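You operate a simulated robot arm through the tools that you are given. There is no shell and no other tool.

You are at the controls of a simulated robot arm. One attempt, no reset.

JOB
Press the white cap home on the slide's post with the lever.
Fine: draw the slide out again at the end.

It is judged by the outcome, as a careful person would: the job done as asked, and still so three seconds after it is handed in. It fails if anything else is knocked over, pushed out of place, dropped, spilled or broken. A push-on lid holds only when it is set on centred and level and pressed home; a screw cap is set on level and turned clockwise until tight.

ROBOT AND FRAMES
A 6-joint arm with a fingered hand, fixed in place. Base frame: the origin is at the foot of the arm, x ahead of it, y to its left, z up; the work surface is at about z = 86. Lengths are in cm, angles in rad, forces in N, time in s.
With the tool pointing down near the work surface it reaches from about 26 to 68 cm from the base axis. Its first joint turns from -2.897 to 2.897 rad. Payload 4 kg.
The TCP is the grasp point between the finger pads, 2.6 cm short of the fingertips. In the tool frame z runs along the fingers and y along their closing line. The gripper opens to 14.8 cm. The gripper's body begins 7.3 cm behind the TCP. The gripper is a hand of 3 fingers: y runs from the thumb to the fingers, the wrist lies at [0, 0, -23.9] in the tool frame, and closing takes about 1.5 s.
Orientation is that of the tool frame in the base frame, as a unit quaternion [x, y, z, w]. With the fingers straight down and closing along the base's y, the tool's x points along the base's -x, its y along +y and its z along -z.

CONTROLS
- The arm moves only by the tool move_arm. Its argument "steps" is a list of rows, each a list of 7 numbers: the closure in counts, from 0 (fully open) to 255 (shut), then the shift along the tool's x, y, z in units of 20 mm (1.0 is 20 mm), then the turn, a rotation vector about the tool's x, y, z in units of 8 degrees (1.0 is 8 degrees). In form: [[gripper, dx, dy, dz, wx, wy, wz], ...]. A call has 1 to 20 rows; each row shifts and turns the commanded pose from where the row before left it, along the tool's axes as they then stand. A call with a number of a shift or a turn outside -1 to 1 is refused whole. Each row takes 0.2 s and may step no farther than 5 cm and 0.15 rad from the row before; otherwise, or with a gripper value out of range, the whole call is refused. Where a pose cannot be reached the arm comes as near as it can. A force on the tool above 40 N (or 10 N above the force at the start of the call, whichever is more), or a blocked arm, ends the call early, and 0.2 s more pass. Each finger travels about 15.3 cm/s and halts on what it meets, pressing with about 31 N; the grip force reading is that of the motor and also rises with nothing between the fingers. The clock runs only during rows and for 0.2 s after the last one: add rows that do not move to give the fingers time. It gives the time, the measured TCP pose, the force on the tool (base axes), the opening and the grip force at its end, in the units of the frame above (readings bear some noise), with the torque about the TCP (base axes, N m) and any sound that the robot's microphone picked up.
- Cameras (640 x 400 px; columns grow to the right, rows downward): "scene" is fixed at [21.48, 64.36, 143.28]; the picture's right is [-0.77, -0.64, 0.00], its down [-0.35, 0.42, -0.83] and it looks along [0.53, -0.64, -0.55] (base axes); focal length 273 px, centre (320, 200). "wrist" rides on the gripper at [6.7, -3.9, -9] in the tool frame; the picture's right is [0.50, 0.87, 0.00], its down [-0.66, 0.38, -0.65] and it looks along [-0.57, 0.33, 0.76] (tool axes); focal length 222 px, centre (320, 200). There is no depth. A picture from a camera that has moved, and an enlarged one, comes with that camera's place and axes in the base frame and with its lens. The place of the scene camera against the robot may be out by one fixed shift of up to 1.8 cm in any direction.
- snapshot(camera): a new picture of that camera. It takes no simulated time.
- slide_trunk(by): slides the trunk up (or, below 0, down) by that many cm; the arm rides with it, the base frame stays. It gives what a move gives, with no picture.
- hand_shape(shape): the hand has 3 fingers and takes this shape, open, in about a second: jaw (thumb against the fingers, like two jaws); tri (thumb and two fingers); tip (a fingertip pinch); poke (one finger out to press); point (the index stretched); flat (the hand flat); cup (the hand cupped); fist (a fist). The gripper value then closes the fingers along that shape, each until it touches; the sizes above hold for jaw. It gives what a move gives, with no picture.
- zoom(camera, box): a new picture of the part [left, top, right, bottom] of that camera's present view, enlarged. It takes no simulated time.
- hand_in(): hands the job in; it is judged then, once.

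Places have to be worked out from the pictures, the camera data and where the tool is seen. Open the gripper and draw the arm clear of the work before you hand the job in, unless the task says otherwise.

The tools are called after "Emit:" as a command line: name --pt "numbers of a row" for each row, then --argument value for the rest, lists and objects as JSON in quotes. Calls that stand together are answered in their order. move_arm: Moves the arm, as the interface text tells. Its arguments: {"type":"object","properties":{"steps":{"type":"array","items":{"type":"array","items":{"type":"number"}}}},"required":["steps"]} The other tools are called the same way: slide_trunk (by) slides the trunk up or down; hand_shape (shape) gives the hand a shape; snapshot (camera) takes a picture; zoom (camera, box) takes an enlarged picture of a part of a camera's view; hand_in () hands the job in.

At the start:

```text
t: 0.0
position: [45.65, 16.14, 124.09]
ee_rot: [0.0, 1.0, 0.001, 0.001]
wrist_force: [-0.1, 0.4, -0.7]
torque: [-0.01, 0.0, -0.03]
grip_width: 14.79
grip_force: 0.1
shape: jaw
trunk travel left (down, up): [-25.0, 6.7]
```

scene: 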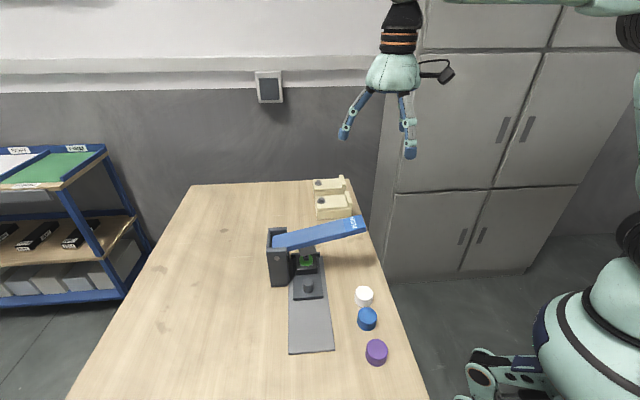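
wrist: 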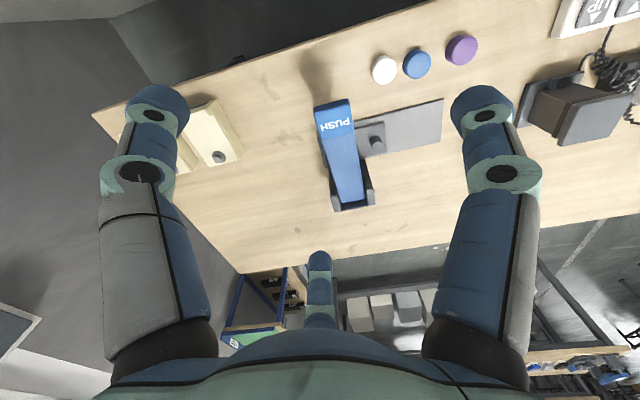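

I'll start by looking closely at the press, the slide and the caps.

Emit:
zoom --camera "scene" --box '[240, 170, 420, 370]'

Emit:
zoom --camera "wrist" --box '[290, 20, 500, 220]'

```text
2.00 times, centred on (330, 270) of scene
camera zoom: at [21.48, 64.36, 143.28], right [-0.77, -0.64, 0.0], down [-0.35, 0.42, -0.83], along [0.53, -0.64, -0.55], focal length 546 px, centre (300, 60)
```

zoom: 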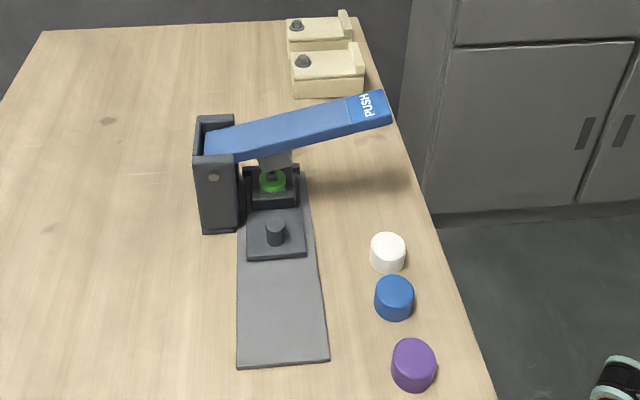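

```text
2.00 times, centred on (395, 120) of wrist
camera zoom: at [38.92, 12.29, 133.05], right [-0.5, 0.87, 0.0], down [0.65, 0.38, 0.65], along [0.57, 0.33, -0.76], focal length 444 px, centre (170, 360)
```

zoom: 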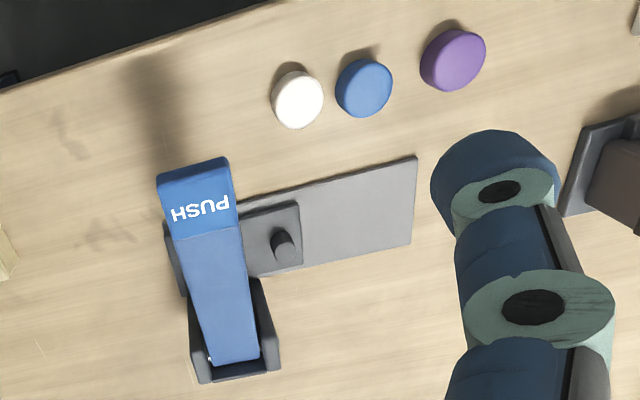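

The press stands diagonally: its slide runs roughly along (0.69,-0.73) and its lever points back towards the robot. The caps sit close together, so I'll check how the fingers are laid out.

Emit:
zoom --camera "scene" --box '[310, 0, 470, 180]'

Emit:
zoom --camera "scene" --box '[255, 205, 345, 305]'

Emit:
zoom --camera "scene" --box '[335, 270, 415, 370]'

```text
2.22 times, centred on (390, 90) of scene
camera zoom: at [21.48, 64.36, 143.28], right [-0.77, -0.64, 0.0], down [-0.35, 0.42, -0.83], along [0.53, -0.64, -0.55], focal length 607 px, centre (164, 444)
```

zoom: 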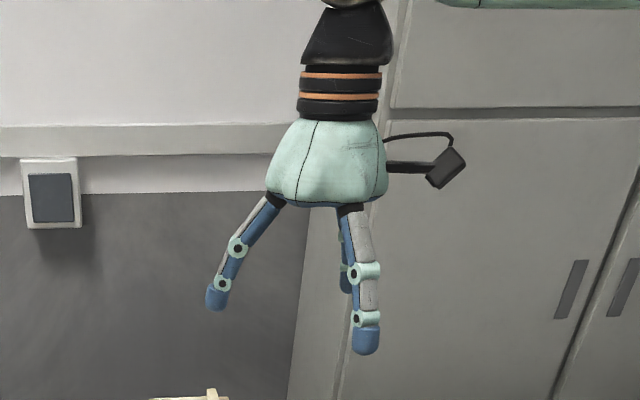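

```text
4.00 times, centred on (300, 255) of scene
camera zoom: at [21.48, 64.36, 143.28], right [-0.77, -0.64, 0.0], down [-0.35, 0.42, -0.83], along [0.53, -0.64, -0.55], focal length 1092 px, centre (400, -20)
```

zoom: 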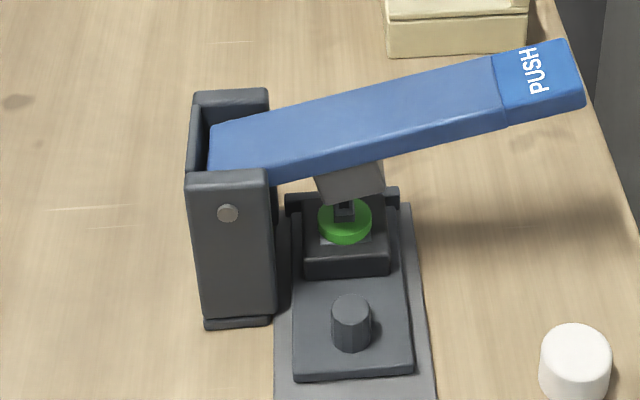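

```text
4.00 times, centred on (375, 320) of scene
camera zoom: at [21.48, 64.36, 143.28], right [-0.77, -0.64, 0.0], down [-0.35, 0.42, -0.83], along [0.53, -0.64, -0.55], focal length 1092 px, centre (100, -280)
```

zoom: 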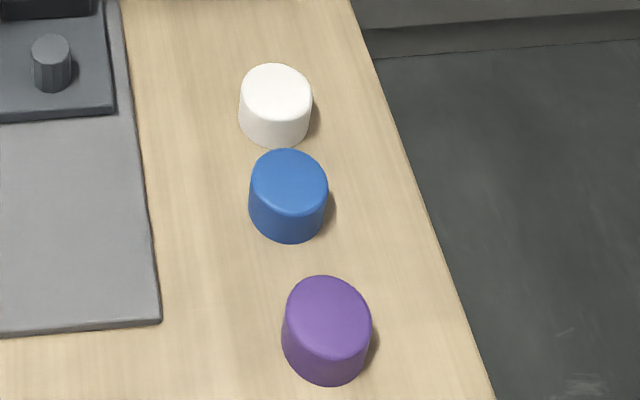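

The block under the ram holds something green, with a knob on the plate in front of it. I'll zoom in further to tell the post from the handle.

Emit:
zoom --camera "scene" --box '[285, 235, 335, 285]'

Emit:
zoom --camera "scene" --box '[305, 170, 365, 225]'

```text
8.00 times, centred on (310, 260) of scene
camera zoom: at [21.48, 64.36, 143.28], right [-0.77, -0.64, 0.0], down [-0.35, 0.42, -0.83], along [0.53, -0.64, -0.55], focal length 2185 px, centre (400, -280)
```

zoom: 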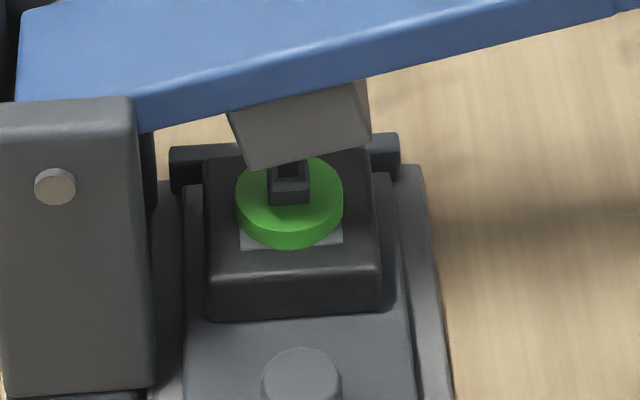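

```text
7.27 times, centred on (335, 198) of scene
camera zoom: at [21.48, 64.36, 143.28], right [-0.77, -0.64, 0.0], down [-0.35, 0.42, -0.83], along [0.53, -0.64, -0.55], focal length 1986 px, centre (211, 218)
```

zoom: 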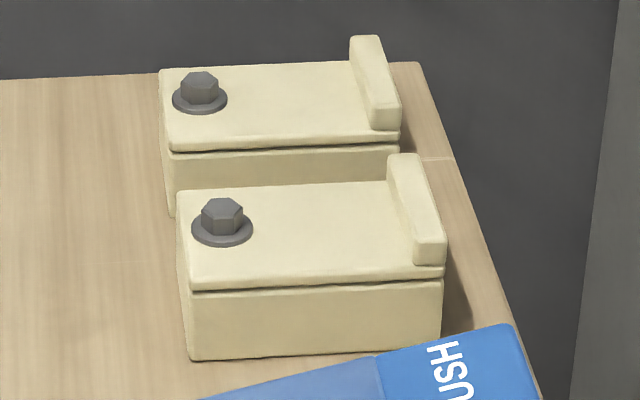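

The carriage has a front knob (the handle), and the rear block with the dark post in the green disc sits under the ram. I'll yaw the hand to line up with the press and close the fingers partway to see how they are laid out.

Emit:
move_arm --pt "0 0 0 0 0 0 0.971" --pt "0 0 0 0 0 0 0.971" --pt "40 0 0 0 0 0 0.971" --pt "80 0 0 0 0 0 0.971" --pt "120 0 0 0 0 0 0.971" --pt "120 0 0 0 0 0 0.971" --pt "120 0 0 0 0 0 0" --pt "120 0 0 0 0 0 0"

Emit:
snapshot --camera "wrist"

Emit:
zoom --camera "scene" --box '[310, 0, 470, 180]'

```text
t: 1.8
position: [45.67, 16.21, 124.03]
ee_rot: [0.396, 0.918, 0.0, 0.0]
wrist_force: [-1.6, -0.3, -0.9]
torque: [-0.01, 0.02, -0.01]
grip_width: 7.9
grip_force: 0.1
shape: jaw
trunk travel left (down, up): [-25.0, 6.7]
```

```text
taken
camera wrist: at [38.21, 18.43, 133.05], right [0.29, 0.96, 0.0], down [0.72, -0.22, 0.65], along [0.63, -0.19, -0.76], focal length 222 px, centre (320, 200)
```

wrist: 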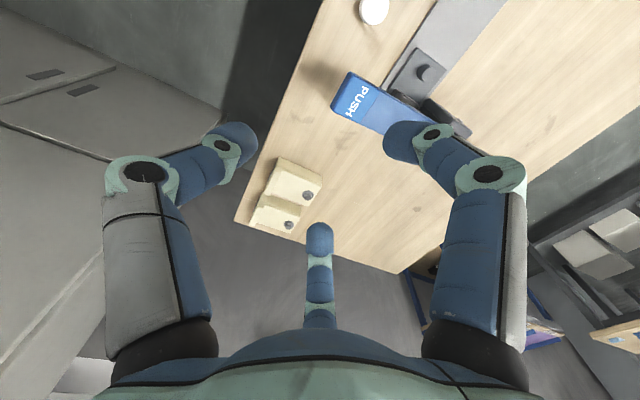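

```text
2.22 times, centred on (390, 90) of scene
camera zoom: at [21.48, 64.36, 143.28], right [-0.77, -0.64, 0.0], down [-0.35, 0.42, -0.83], along [0.53, -0.64, -0.55], focal length 607 px, centre (164, 444)
```

zoom: 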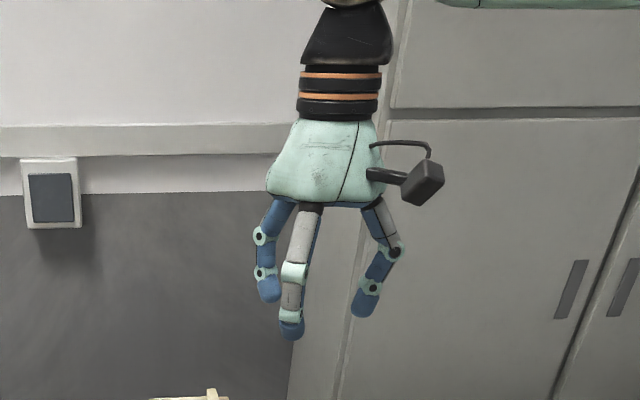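

The three fingers look evenly spaced around the hand. I'll close further, then try the other shapes, to see how each one grips.

Emit:
move_arm --pt "220 0 0 0 0 0 0" --pt "220 0 0 0 0 0 0" --pt "220 0 0 0 0 0 0" --pt "220 0 0 0 0 0 0" --pt "220 0 0 0 0 0 0"

Emit:
snapshot --camera "wrist"

Emit:
zoom --camera "scene" --box '[310, 0, 470, 180]'

Emit:
hand_shape --shape "tri"

Emit:
snapshot --camera "wrist"

Emit:
hand_shape --shape "tip"

Emit:
snapshot --camera "wrist"

```text
t: 3.0
position: [45.7, 16.26, 124.06]
ee_rot: [0.395, 0.919, 0.0, -0.001]
wrist_force: [0.0, -0.3, -0.2]
torque: [0.03, -0.01, 0.02]
grip_width: 2.06
grip_force: 0.0
shape: jaw
trunk travel left (down, up): [-25.0, 6.7]
```

```text
taken
camera wrist: at [38.21, 18.43, 133.05], right [0.29, 0.96, 0.0], down [0.72, -0.22, 0.65], along [0.63, -0.19, -0.76], focal length 222 px, centre (320, 200)
```

wrist: 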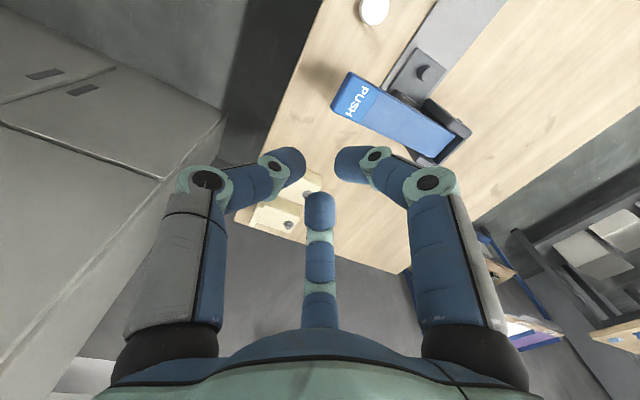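

```text
2.22 times, centred on (390, 90) of scene
camera zoom: at [21.48, 64.36, 143.28], right [-0.77, -0.64, 0.0], down [-0.35, 0.42, -0.83], along [0.53, -0.64, -0.55], focal length 607 px, centre (164, 444)
```

zoom: 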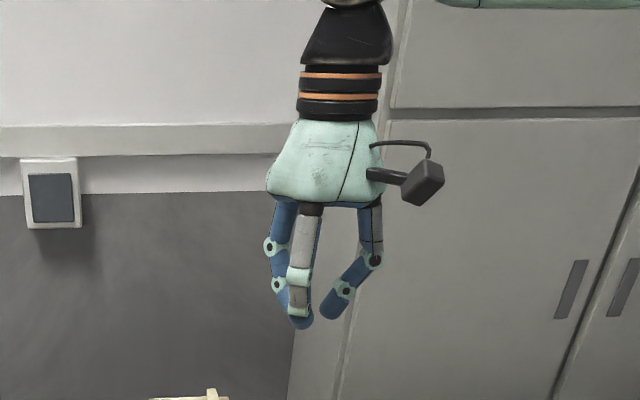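

```text
t: 3.9
position: [45.75, 16.18, 123.92]
ee_rot: [0.396, 0.918, 0.0, 0.0]
wrist_force: [0.4, 0.2, -0.2]
torque: [-0.01, -0.04, -0.02]
grip_width: 14.81
grip_force: 0.1
shape: tri
trunk travel left (down, up): [-25.0, 6.7]
```

```text
taken
camera wrist: at [38.21, 18.43, 133.05], right [0.29, 0.96, 0.0], down [0.72, -0.22, 0.65], along [0.63, -0.19, -0.76], focal length 222 px, centre (320, 200)
```

wrist: 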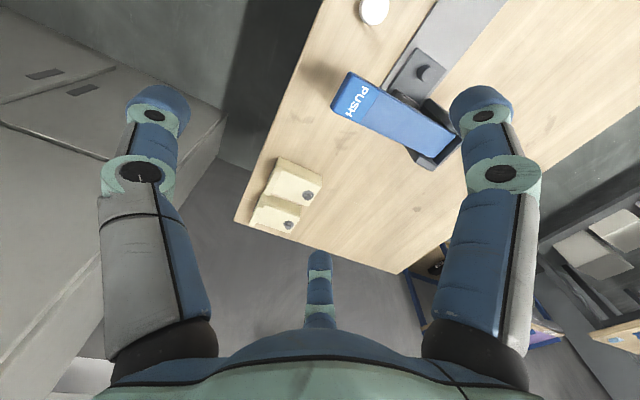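

```text
t: 4.8
position: [45.75, 16.18, 123.93]
ee_rot: [0.396, 0.918, 0.001, 0.0]
wrist_force: [-0.5, -0.1, 1.0]
torque: [0.01, 0.03, 0.0]
grip_width: 14.77
grip_force: 0.1
shape: tip
trunk travel left (down, up): [-25.0, 6.7]
```

```text
taken
camera wrist: at [38.21, 18.43, 133.05], right [0.29, 0.96, 0.0], down [0.72, -0.22, 0.65], along [0.63, -0.19, -0.76], focal length 222 px, centre (320, 200)
```

wrist: 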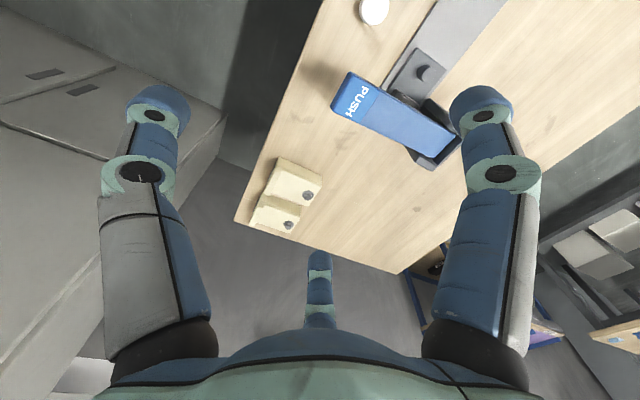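

Every shape closes radially, with fingers at tool azimuths -90°, 30° and 150°, and that suits round parts. I'll set jaw again and move to a closer viewpoint on the press, caps and knob.

Emit:
hand_shape --shape "jaw"

Emit:
move_arm --pt "0 0.667 0.481 0.911 0 0 0" --pt "0 0.667 0.481 0.911 0 0 0" --pt "0 0.667 0.481 0.911 0 0 0" --pt "0 0.667 0.481 0.911 0 0 0" --pt "0 0.667 0.481 0.911 0 0 0" --pt "0 0.667 0.481 0.911 0 0 0" --pt "0 0.667 0.481 0.911 0 0 0" --pt "0 0.667 0.481 0.911 0 0 0" --pt "0 0.667 0.481 0.911 0 0 0" --pt "0 0 0 0 0 0 0"

Emit:
snapshot --camera "wrist"

Emit:
snapshot --camera "scene"

```text
t: 5.7
position: [45.52, 16.24, 123.95]
ee_rot: [0.396, 0.918, 0.0, 0.0]
wrist_force: [-0.1, -0.5, 0.2]
torque: [0.01, 0.0, 0.03]
grip_width: 14.78
grip_force: 0.1
shape: jaw
trunk travel left (down, up): [-25.0, 6.7]
```

```text
t: 7.9
position: [43.72, 30.94, 107.6]
ee_rot: [0.396, 0.918, -0.001, 0.0]
wrist_force: [-0.6, 0.6, -0.2]
torque: [-0.01, -0.02, -0.01]
grip_width: 14.76
grip_force: 0.2
shape: jaw
trunk travel left (down, up): [-25.0, 6.7]
```

```text
taken
camera wrist: at [36.26, 33.09, 116.62], right [0.29, 0.96, 0.0], down [0.72, -0.22, 0.65], along [0.63, -0.19, -0.76], focal length 222 px, centre (320, 200)
```

wrist: 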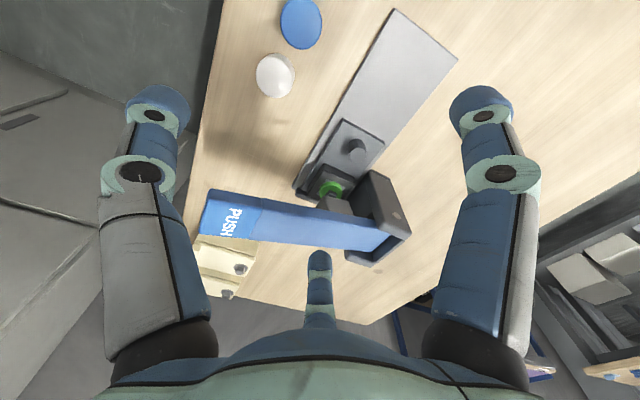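

```text
taken
```

scene: 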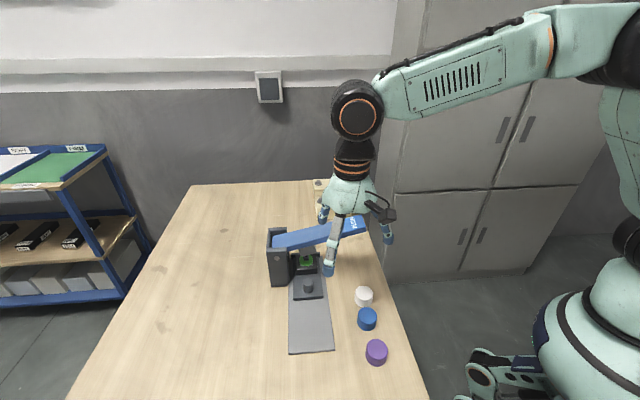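

Emit:
zoom --camera "wrist" --box '[280, 100, 420, 220]'

Emit:
zoom --camera "wrist" --box '[220, 0, 480, 200]'

```text
3.33 times, centred on (350, 160) of wrist
camera zoom: at [36.26, 33.09, 116.62], right [0.29, 0.96, 0.0], down [0.72, -0.22, 0.65], along [0.63, -0.19, -0.76], focal length 740 px, centre (220, 333)
```

zoom: 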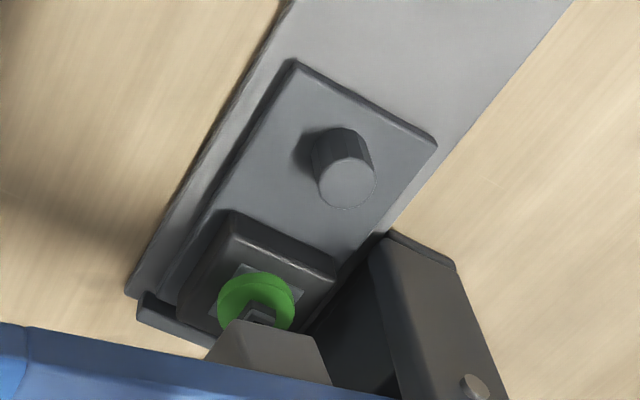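

```text
2.00 times, centred on (350, 100) of wrist
camera zoom: at [36.26, 33.09, 116.62], right [0.29, 0.96, 0.0], down [0.72, -0.22, 0.65], along [0.63, -0.19, -0.76], focal length 444 px, centre (260, 400)
```

zoom: 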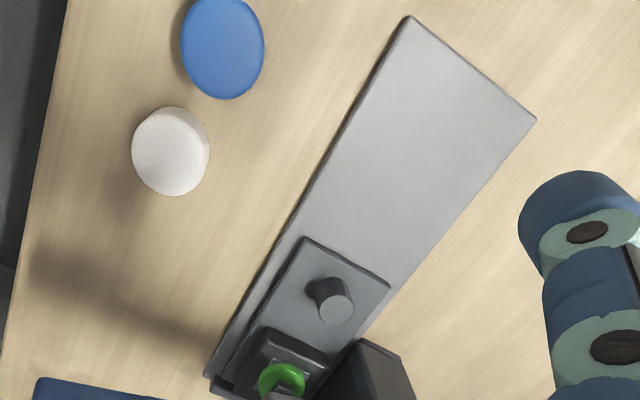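

The rail lies at about 45°. The knob sits near (51.7, 33.7) with its top at z≈90.2, and the green post is about 7 cm further in, under the ram. I'll tilt the hand 20° away from the lever and hover over the knob with the fingers preshaped.

Emit:
move_arm --pt "40 0 0 0 0 0 -0.21" --pt "80 0 0 0 0 -0.833 0" --pt "120 0 0 0 0 -0.833 0" --pt "150 0 0 0 0 -0.833 0" --pt "150 0.291 0.76 0.852 0 0 0" --pt "150 0.291 0.76 0.852 0 0 0" --pt "150 0.291 0.76 0.852 0 0 0" --pt "150 0.291 0.76 0.852 0 0 0" --pt "150 0.291 0.76 0.852 0 0 0" --pt "150 0 0 0 0 0 0"

Emit:
snapshot --camera "wrist"

Emit:
zoom --camera "scene" --box '[250, 160, 410, 320]'

```text
t: 10.1
position: [49.29, 36.2, 98.67]
ee_rot: [0.376, 0.91, -0.066, 0.161]
wrist_force: [-0.7, 0.2, -0.1]
torque: [-0.01, 0.01, 0.01]
grip_width: 6.11
grip_force: 0.0
shape: jaw
trunk travel left (down, up): [-25.0, 6.7]
```

```text
taken
camera wrist: at [39.79, 39.99, 104.87], right [0.28, 0.95, -0.17], down [0.54, -0.01, 0.84], along [0.79, -0.33, -0.52], focal length 222 px, centre (320, 200)
```

wrist: 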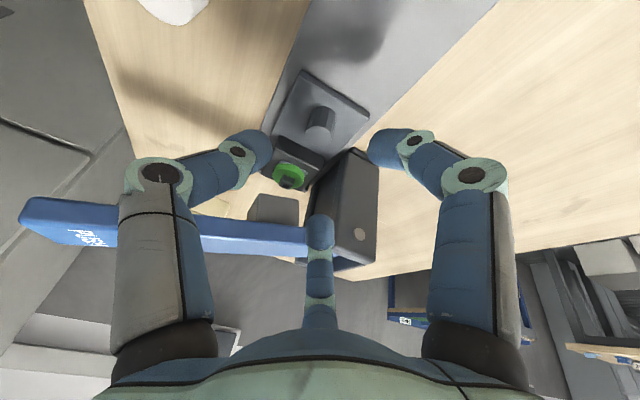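

```text
2.50 times, centred on (330, 240) of scene
camera zoom: at [21.48, 64.36, 143.28], right [-0.77, -0.64, 0.0], down [-0.35, 0.42, -0.83], along [0.53, -0.64, -0.55], focal length 683 px, centre (295, 100)
```

zoom: 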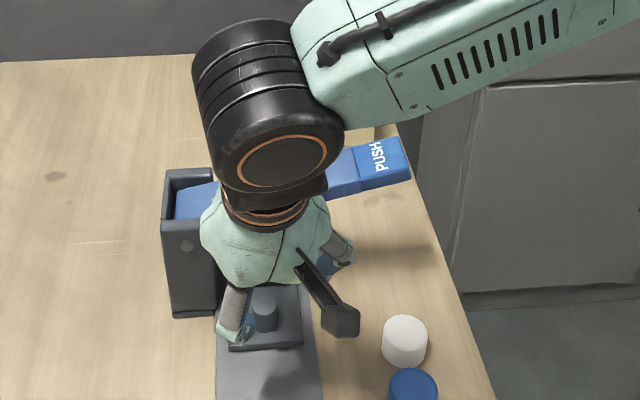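

TCP and knob line up in the wrist view: the knob is at column 320, on the tool axis. I'll narrow the fingers to about 4.4 cm and advance 6.5 cm along the tool axis.

Emit:
move_arm --pt "180 0 0 0 0 0 0" --pt "180 0 0 0.8 0 0 0" --pt "180 0 0 0.8 0 0 0" --pt "180 0 0 0.8 0 0 0" --pt "180 0 0 0.85 0 0 0" --pt "180 0 0 0 0 0 0"

Emit:
snapshot --camera "wrist"

Emit:
zoom --camera "scene" --box '[250, 190, 370, 320]'

```text
t: 11.5
position: [50.84, 34.44, 92.47]
ee_rot: [0.376, 0.91, -0.068, 0.161]
wrist_force: [-0.4, -1.1, 0.4]
torque: [-0.02, 0.01, 0.01]
grip_width: 4.39
grip_force: 0.2
shape: jaw
trunk travel left (down, up): [-25.0, 6.7]
```

```text
taken
camera wrist: at [41.43, 38.41, 98.66], right [0.28, 0.95, -0.17], down [0.54, -0.01, 0.84], along [0.79, -0.33, -0.52], focal length 222 px, centre (320, 200)
```

wrist: 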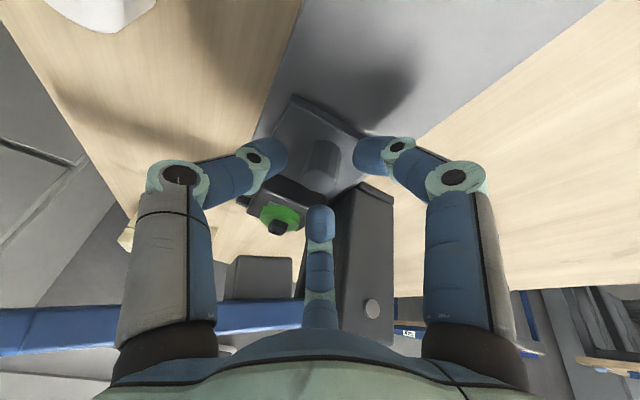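

```text
3.08 times, centred on (310, 255) of scene
camera zoom: at [21.48, 64.36, 143.28], right [-0.77, -0.64, 0.0], down [-0.35, 0.42, -0.83], along [0.53, -0.64, -0.55], focal length 840 px, centre (351, 31)
```

zoom: 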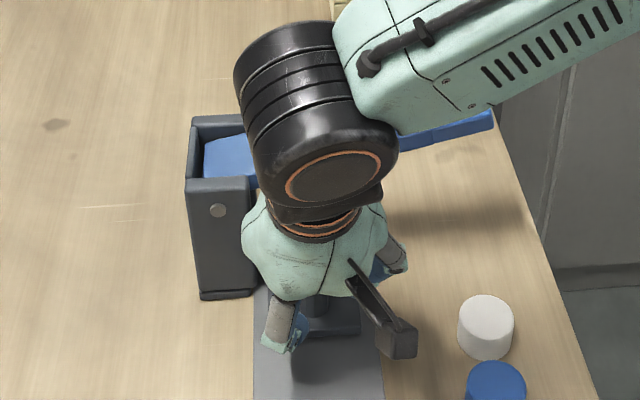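

Emit:
zoom --camera "wrist" --box '[220, 80, 420, 260]'

```text
2.22 times, centred on (320, 170) of wrist
camera zoom: at [41.43, 38.41, 98.66], right [0.28, 0.95, -0.17], down [0.54, -0.01, 0.84], along [0.79, -0.33, -0.52], focal length 494 px, centre (320, 267)
```

zoom: 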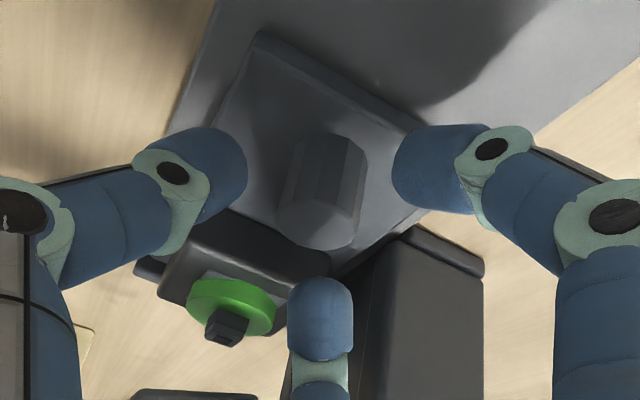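

The fingers surround the knob. I'll go 0.9 cm deeper and close.

Emit:
move_arm --pt "180 0 0 0.45 0 0 0" --pt "180 0 0 0 0 0 0" --pt "200 0 0 0 0 0 0" --pt "225 0 0 0 0 0 0" --pt "245 0 0 0 0 0 0" --pt "245 0 0 0 0 0 0" --pt "245 0 0 0 0 0 0"

Emit:
zoom --camera "wrist" --box '[220, 80, 420, 260]'

```text
t: 13.1
position: [51.04, 34.32, 91.6]
ee_rot: [0.376, 0.91, -0.066, 0.16]
wrist_force: [0.7, 2.2, -2.6]
torque: [0.17, 0.1, 0.02]
grip_width: 1.73
grip_force: 31.2
shape: jaw
trunk travel left (down, up): [-25.0, 6.7]
```

```text
2.22 times, centred on (320, 170) of wrist
camera zoom: at [41.6, 38.23, 97.82], right [0.28, 0.94, -0.17], down [0.54, -0.01, 0.84], along [0.79, -0.33, -0.52], focal length 494 px, centre (320, 267)
```

zoom: 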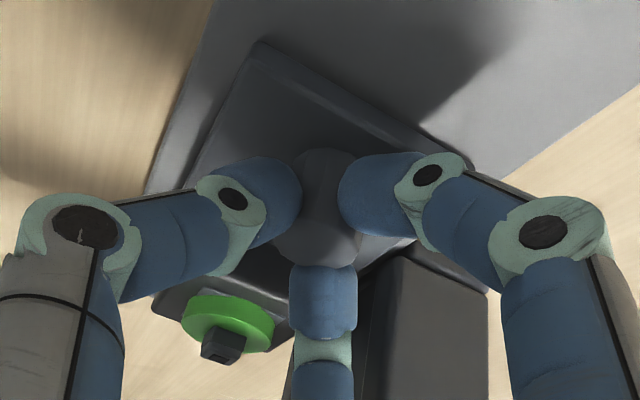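

The knob is held firmly (31 N). I'll draw the slide out a first 4 cm along the rail and watch the forces.

Emit:
move_arm --pt "245 0.25 0 -0.09 0 0 0" --pt "245 0.35 0 -0.128 0 0 0" --pt "245 0.47 0 -0.171 0 0 0" --pt "245 0.47 0 -0.171 0 0 0" --pt "245 0.34 0 -0.124 0 0 0" --pt "245 0 0 0 0 0 0"

Emit:
zoom --camera "scene" --box '[240, 190, 400, 370]'

```text
t: 14.5
position: [48.25, 37.21, 91.66]
ee_rot: [0.376, 0.91, -0.067, 0.161]
wrist_force: [1.1, 1.6, -10.5]
torque: [0.25, 0.14, -0.01]
grip_width: 1.69
grip_force: 31.1
shape: jaw
trunk travel left (down, up): [-25.0, 6.7]
```

```text
2.22 times, centred on (320, 280) of scene
camera zoom: at [21.48, 64.36, 143.28], right [-0.77, -0.64, 0.0], down [-0.35, 0.42, -0.83], along [0.53, -0.64, -0.55], focal length 607 px, centre (320, 22)
```

zoom: 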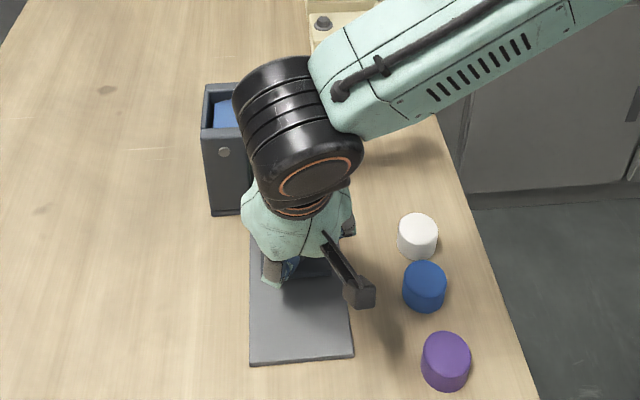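

The slide follows smoothly. I'll keep drawing it out until it is clear or reaches its stop.

Emit:
move_arm --pt "245 0.47 0 -0.13 0 0 0" --pt "245 0.47 0 -0.171 0 0 0" --pt "245 0.47 0 -0.171 0 0 0" --pt "245 0.47 0 -0.171 0 0 0" --pt "245 0 0 0 0 0 0"

Emit:
snapshot --camera "wrist"

Emit:
snapshot --camera "scene"

```text
t: 15.7
position: [45.23, 39.95, 91.6]
ee_rot: [0.375, 0.91, -0.066, 0.162]
wrist_force: [0.1, 1.6, -2.9]
torque: [0.18, 0.14, 0.02]
grip_width: 1.68
grip_force: 30.9
shape: jaw
trunk travel left (down, up): [-25.0, 6.7]
```

```text
taken
camera wrist: at [35.96, 43.88, 97.83], right [0.28, 0.95, -0.17], down [0.54, -0.01, 0.84], along [0.79, -0.33, -0.52], focal length 222 px, centre (320, 200)
```

wrist: 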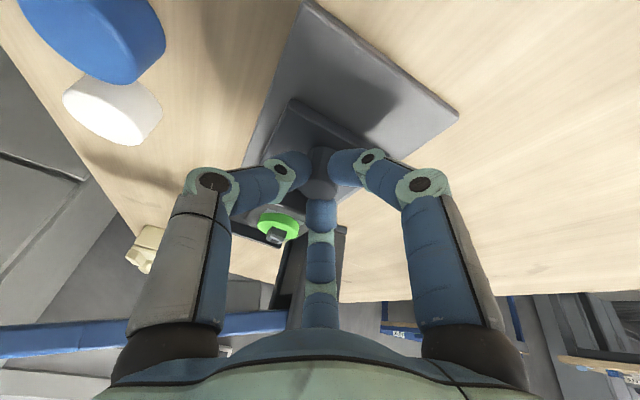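

```text
taken
```

scene: 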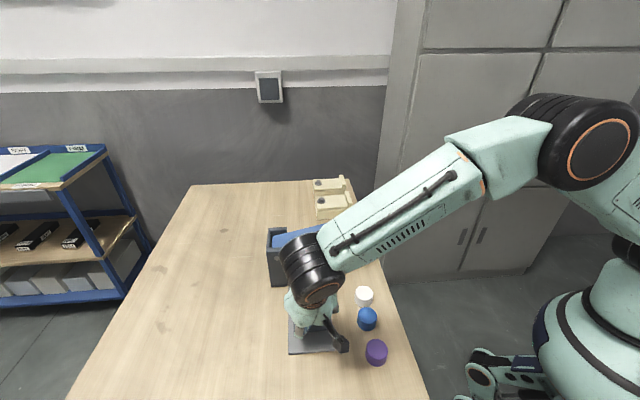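

It is 8 cm out so far. I'll continue gently to look for the end stop, with the plate's front edge still about 2.8 cm from the rail end.

Emit:
move_arm --pt "245 0.235 0 -0.075 0 0 0" --pt "245 0.235 0 -0.086 0 0 0" --pt "245 0.235 0 -0.086 0 0 0" --pt "245 0.235 0 -0.086 0 0 0" --pt "245 0.1 0 -0.036 0 0 0" --pt "245 0 0 0 0 0 0"

Emit:
zoom --camera "wrist" --box '[200, 60, 480, 260]'

```text
t: 17.1
position: [43.8, 41.58, 91.58]
ee_rot: [0.374, 0.911, -0.065, 0.161]
wrist_force: [1.0, 4.0, 4.0]
torque: [0.31, 0.11, 0.12]
grip_width: 1.71
grip_force: 30.9
shape: jaw
trunk travel left (down, up): [-25.0, 6.7]
```

```text
2.00 times, centred on (340, 160) of wrist
camera zoom: at [34.4, 45.39, 97.8], right [0.28, 0.95, -0.17], down [0.54, -0.01, 0.84], along [0.79, -0.33, -0.52], focal length 444 px, centre (280, 280)
```

zoom: 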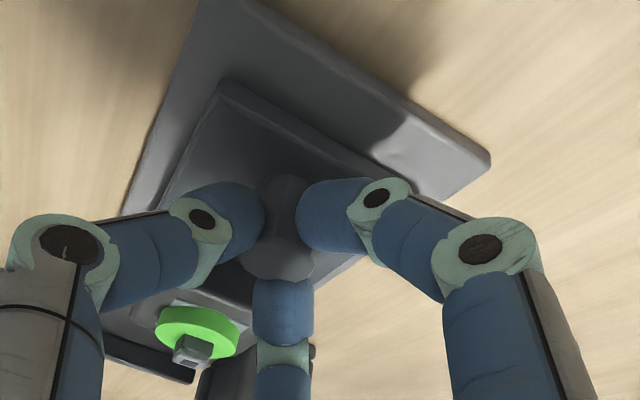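

Now 10.25 cm out. I'll pull a little more, slowly, to find the stop.

Emit:
move_arm --pt "245 0.15 0 -0.055 0 0 0" --pt "245 0.15 0 -0.055 0 0 0" --pt "245 0.15 0 -0.055 0 0 0" --pt "245 0.15 0 -0.055 0 0 0" --pt "245 0 0 0 0 0 0"

Emit:
zoom --camera "wrist" --box '[200, 60, 480, 260]'

```text
t: 18.3
position: [42.95, 42.43, 91.5]
ee_rot: [0.376, 0.911, -0.066, 0.16]
wrist_force: [15.0, -3.8, -0.7]
torque: [-0.02, -0.15, 0.15]
grip_width: 1.5
grip_force: 31.1
shape: jaw
trunk travel left (down, up): [-25.0, 6.7]
```

```text
2.00 times, centred on (340, 160) of wrist
camera zoom: at [33.61, 46.27, 97.72], right [0.28, 0.95, -0.17], down [0.55, -0.01, 0.84], along [0.79, -0.33, -0.52], focal length 444 px, centre (280, 280)
```

zoom: 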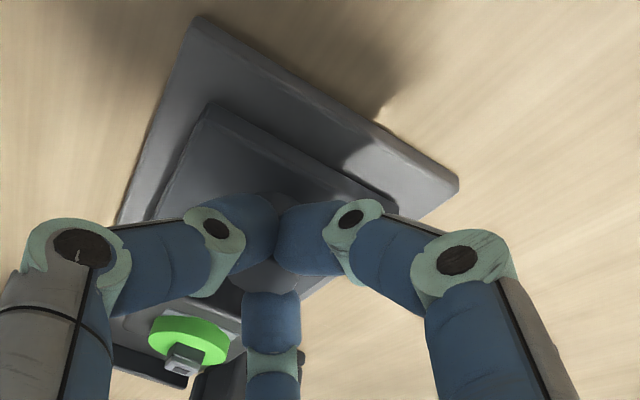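

The +x force shows the slide has reached its stop, with the fingers slipping slightly on the knob. I'll release and back off along the tool axis.

Emit:
move_arm --pt "230 -0.05 0 0 0 0 0" --pt "205 0 0 0 0 0 0" --pt "190 0 0 -0.1 0 0 0" --pt "180 0 0 -0.3 0 0 0" --pt "170 0 0 -0.8 0 0 0" --pt "160 0 0 -0.8 0 0 0" --pt "150 0 0 -0.8 0 0 0" --pt "150 0 0 -0.8 0 0 0" --pt "150 0 0 -0.8 0 0 0" --pt "150 0 0 -0.8 0 0 0" --pt "150 0 0 0 0 0 0"

Emit:
snapshot --camera "wrist"

Emit:
snapshot --camera "scene"

```text
t: 20.7
position: [40.37, 44.83, 101.23]
ee_rot: [0.376, 0.91, -0.067, 0.161]
wrist_force: [0.4, -0.2, 0.3]
torque: [0.0, -0.04, -0.02]
grip_width: 6.03
grip_force: 0.1
shape: jaw
trunk travel left (down, up): [-25.0, 6.7]
```

```text
taken
camera wrist: at [31.0, 48.68, 107.54], right [0.28, 0.95, -0.17], down [0.54, -0.01, 0.84], along [0.79, -0.33, -0.52], focal length 222 px, centre (320, 200)
```

wrist: 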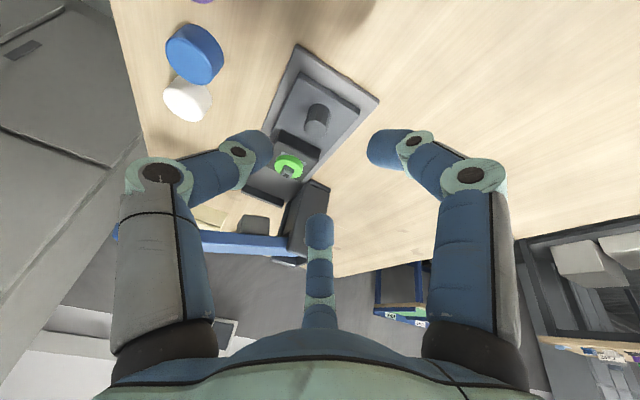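

```text
taken
```

scene: 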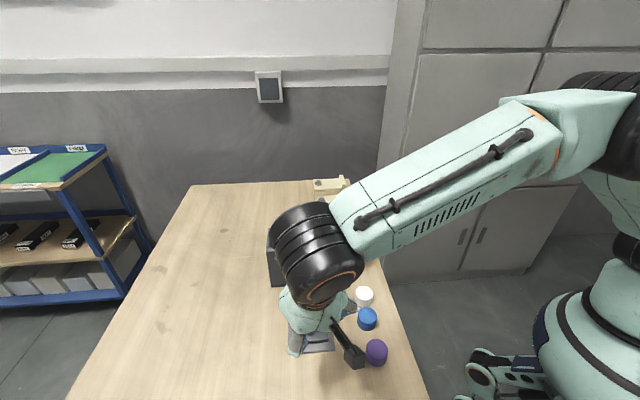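

The slide stands drawn out with the post exposed. I'll straighten the hand, yaw it for the cap grasp so the gaps between fingers face the blue cap, and move to a spot where I can see both post and caps.

Emit:
move_arm --pt "120 0 0 -0.5 0 0.833 0" --pt "120 0 0 -0.5 0 0.833 0" --pt "120 0 0 0 0 0.833 0" --pt "120 0 0 0 0 0 0.875" --pt "120 0 0 0 0 0 0.875" --pt "120 0 0 0 0 0 0.875" --pt "120 0 0 0 0 0 0.875" --pt "120 0 0 0 0 0 0.875" --pt "120 -0.91 -0.025 -0.2 0 0 0" --pt "120 -0.91 -0.025 -0.2 0 0 0" --pt "120 -0.91 -0.025 -0.2 0 0 0" --pt "120 -0.91 -0.025 -0.2 0 0 0" --pt "120 -0.91 -0.025 -0.2 0 0 0" --pt "120 -0.91 -0.025 -0.2 0 0 0" --pt "120 0 0 0 0 0 0" --pt "120 0 0 0 0 0 0"

Emit:
snapshot --camera "wrist"

Emit:
zoom --camera "wrist" --box '[220, 0, 480, 180]'

Emit:
snapshot --camera "scene"

```text
t: 24.1
position: [41.48, 34.44, 105.71]
ee_rot: [0.642, 0.767, 0.001, 0.001]
wrist_force: [-0.4, -0.8, 0.0]
torque: [0.01, 0.01, -0.04]
grip_width: 7.77
grip_force: 0.1
shape: jaw
trunk travel left (down, up): [-25.0, 6.7]
```

```text
taken
camera wrist: at [36.59, 40.38, 114.76], right [0.77, 0.64, 0.0], down [0.49, -0.58, 0.65], along [0.42, -0.5, -0.76], focal length 222 px, centre (320, 200)
```

wrist: 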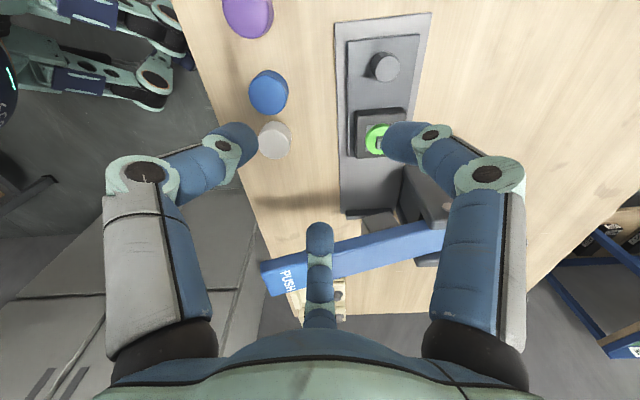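

```text
2.22 times, centred on (350, 90) of wrist
camera zoom: at [36.59, 40.38, 114.76], right [0.77, 0.64, 0.0], down [0.49, -0.58, 0.65], along [0.42, -0.5, -0.76], focal length 494 px, centre (253, 444)
```

zoom: 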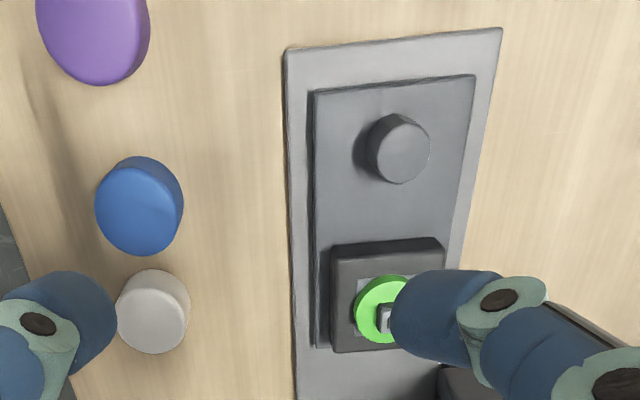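

```text
taken
```

scene: 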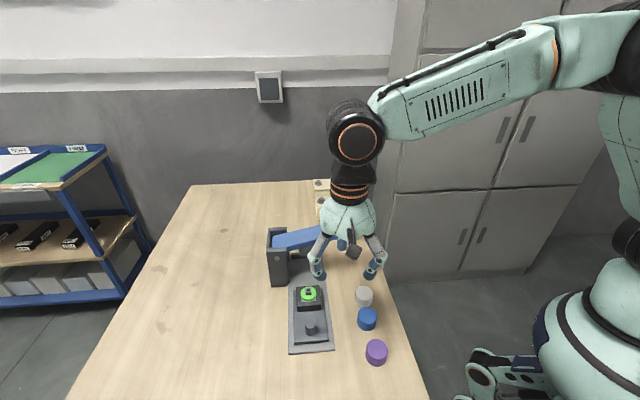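

The white cap is near (40.6, 26.5), top at about z 88.6, 4.2 cm across, with the blue cap about 6 cm away in the direction of a finger gap. I'll move above the white cap.

Emit:
move_arm --pt "130 -0.767 -0.226 0.5 0 0 0" --pt "140 -0.767 -0.226 0.9 0 0 0" --pt "140 -0.767 -0.226 0.9 0 0 0" --pt "140 -0.767 -0.226 0.9 0 0 0" --pt "140 -0.767 -0.226 0.9 0 0 0" --pt "140 0 0 0.5 0 0 0" --pt "140 0 0 0 0 0 0" --pt "140 0 0 0 0 0 0"

Emit:
snapshot --camera "wrist"

Emit:
zoom --camera "scene" --box '[270, 200, 410, 350]'

```text
t: 25.9
position: [40.71, 26.44, 96.4]
ee_rot: [0.642, 0.767, 0.0, 0.0]
wrist_force: [0.1, -0.2, 0.3]
torque: [-0.03, 0.0, 0.0]
grip_width: 6.73
grip_force: 0.1
shape: jaw
trunk travel left (down, up): [-25.0, 6.7]
```

```text
taken
camera wrist: at [35.76, 32.45, 105.58], right [0.77, 0.64, 0.0], down [0.49, -0.58, 0.65], along [0.42, -0.5, -0.76], focal length 222 px, centre (320, 200)
```

wrist: 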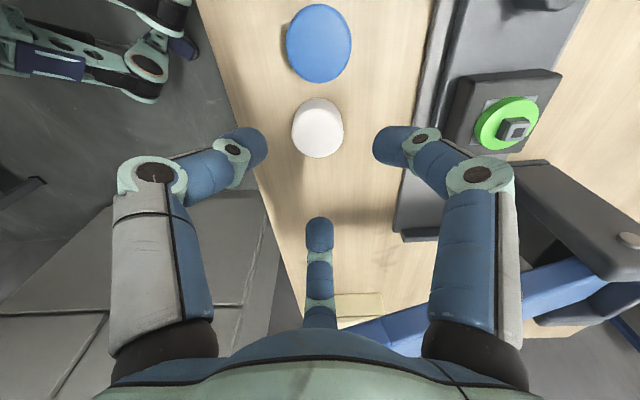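

```text
2.67 times, centred on (340, 275) of scene
camera zoom: at [21.48, 64.36, 143.28], right [-0.77, -0.64, 0.0], down [-0.35, 0.42, -0.83], along [0.53, -0.64, -0.55], focal length 728 px, centre (267, 0)
```

zoom: 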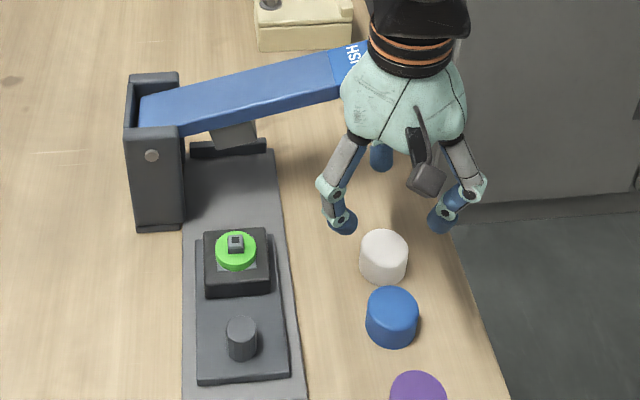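

The cap is almost exactly under the tool axis, about 0.2 cm off. I'll correct for that and descend part of the way.

Emit:
move_arm --pt "140 -0.05 -0.085 0.5 0 0 0" --pt "140 0 0 0.8 0 0 0" --pt "140 0 0 0.8 0 0 0" --pt "140 0 0 0.4 0 0 0" --pt "140 0 0 0 0 0 0"

Emit:
snapshot --camera "wrist"

Emit:
zoom --camera "scene" --box '[310, 230, 430, 350]'

```text
t: 27.1
position: [40.66, 26.44, 91.49]
ee_rot: [0.642, 0.767, 0.001, 0.001]
wrist_force: [0.1, 0.5, 0.1]
torque: [0.02, 0.02, 0.0]
grip_width: 6.71
grip_force: 0.1
shape: jaw
trunk travel left (down, up): [-25.0, 6.7]
```

```text
taken
camera wrist: at [35.63, 32.39, 100.55], right [0.77, 0.64, 0.0], down [0.49, -0.58, 0.65], along [0.42, -0.5, -0.76], focal length 222 px, centre (320, 200)
```

wrist: 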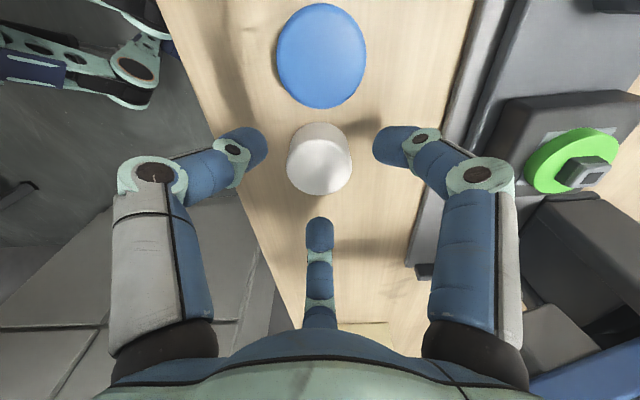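

```text
3.33 times, centred on (370, 290) of scene
camera zoom: at [21.48, 64.36, 143.28], right [-0.77, -0.64, 0.0], down [-0.35, 0.42, -0.83], along [0.53, -0.64, -0.55], focal length 910 px, centre (153, -100)
```

zoom: 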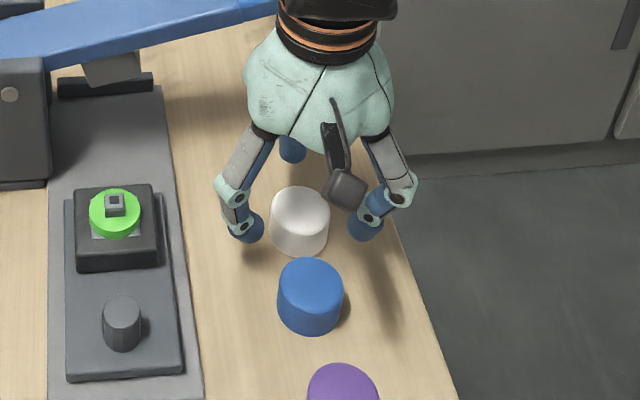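

The cap is centred between the fingers. I'll descend 1.3 cm and close gently.

Emit:
move_arm --pt "140 0 0 0.35 0 0 0" --pt "140 0 0 0.3 0 0 0" --pt "150 0 0 0 0 0 0" --pt "165 0 0 0 0 0 0" --pt "180 0 0 0 0 0 0" --pt "195 0 0 0 0 0 0" --pt "210 0 0 0 0 0 0" --pt "210 0 0 0 0 0 0"

Emit:
snapshot --camera "wrist"

Emit:
zoom --camera "scene" --box '[310, 230, 430, 350]'

```text
t: 28.9
position: [40.72, 26.56, 90.14]
ee_rot: [0.642, 0.767, 0.001, 0.001]
wrist_force: [-0.3, -1.2, -0.4]
torque: [0.01, -0.02, 0.0]
grip_width: 3.5
grip_force: 31.2
shape: jaw
trunk travel left (down, up): [-25.0, 6.7]
```

```text
taken
camera wrist: at [35.61, 32.38, 99.27], right [0.77, 0.64, 0.0], down [0.49, -0.58, 0.65], along [0.42, -0.5, -0.76], focal length 222 px, centre (320, 200)
```

wrist: 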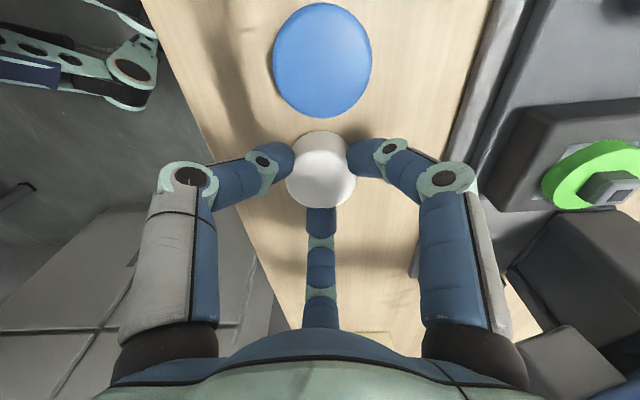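

```text
3.33 times, centred on (370, 290) of scene
camera zoom: at [21.48, 64.36, 143.28], right [-0.77, -0.64, 0.0], down [-0.35, 0.42, -0.83], along [0.53, -0.64, -0.55], focal length 910 px, centre (153, -100)
```

zoom: 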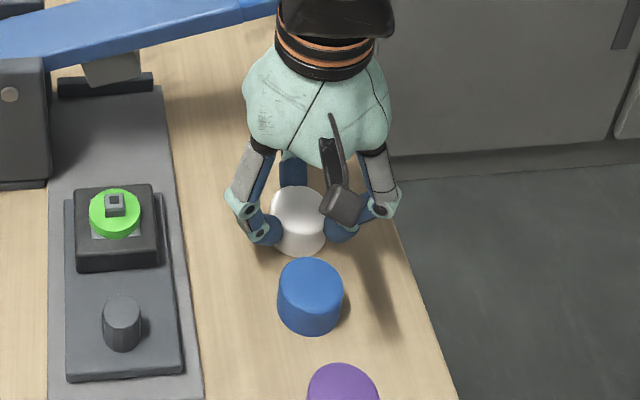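

The cap is gripped. I'll lift it slowly and check that it comes up level.

Emit:
move_arm --pt "215 0 0 -0.2 0 0 0" --pt "215 0 0 -0.4 0 0 0" --pt "215 0 0 -0.6 0 0 0" --pt "215 0 0 -0.8 0 0 0" --pt "215 0 0 -0.8 0 0 0" --pt "215 0 0 -0.8 0 0 0" --pt "215 0 0 -0.8 0 0 0" --pt "215 0 0 0 0 0 0"

Emit:
snapshot --camera "wrist"

Emit:
zoom --camera "scene" --box '[270, 190, 430, 350]'

```text
t: 30.7
position: [40.5, 26.43, 98.93]
ee_rot: [0.642, 0.767, 0.0, -0.001]
wrist_force: [0.1, -0.4, -0.3]
torque: [-0.03, 0.0, 0.03]
grip_width: 3.45
grip_force: 30.9
shape: jaw
trunk travel left (down, up): [-25.0, 6.7]
```

```text
taken
camera wrist: at [35.61, 32.34, 108.06], right [0.77, 0.64, 0.0], down [0.49, -0.58, 0.65], along [0.42, -0.5, -0.76], focal length 222 px, centre (320, 200)
```

wrist: 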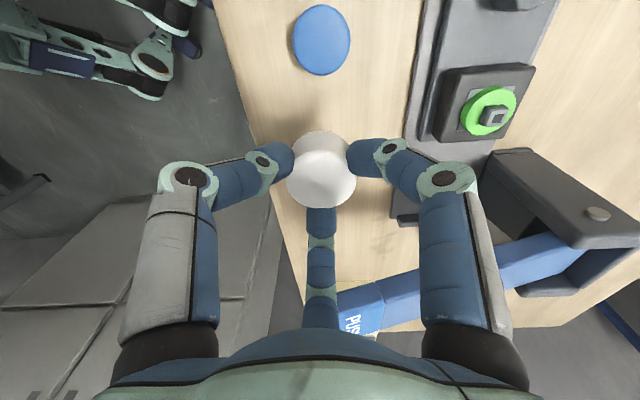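

```text
2.50 times, centred on (350, 270) of scene
camera zoom: at [21.48, 64.36, 143.28], right [-0.77, -0.64, 0.0], down [-0.35, 0.42, -0.83], along [0.53, -0.64, -0.55], focal length 683 px, centre (245, 25)
```

zoom: 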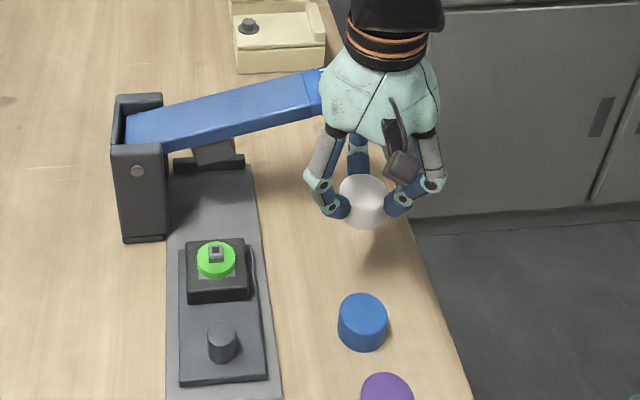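

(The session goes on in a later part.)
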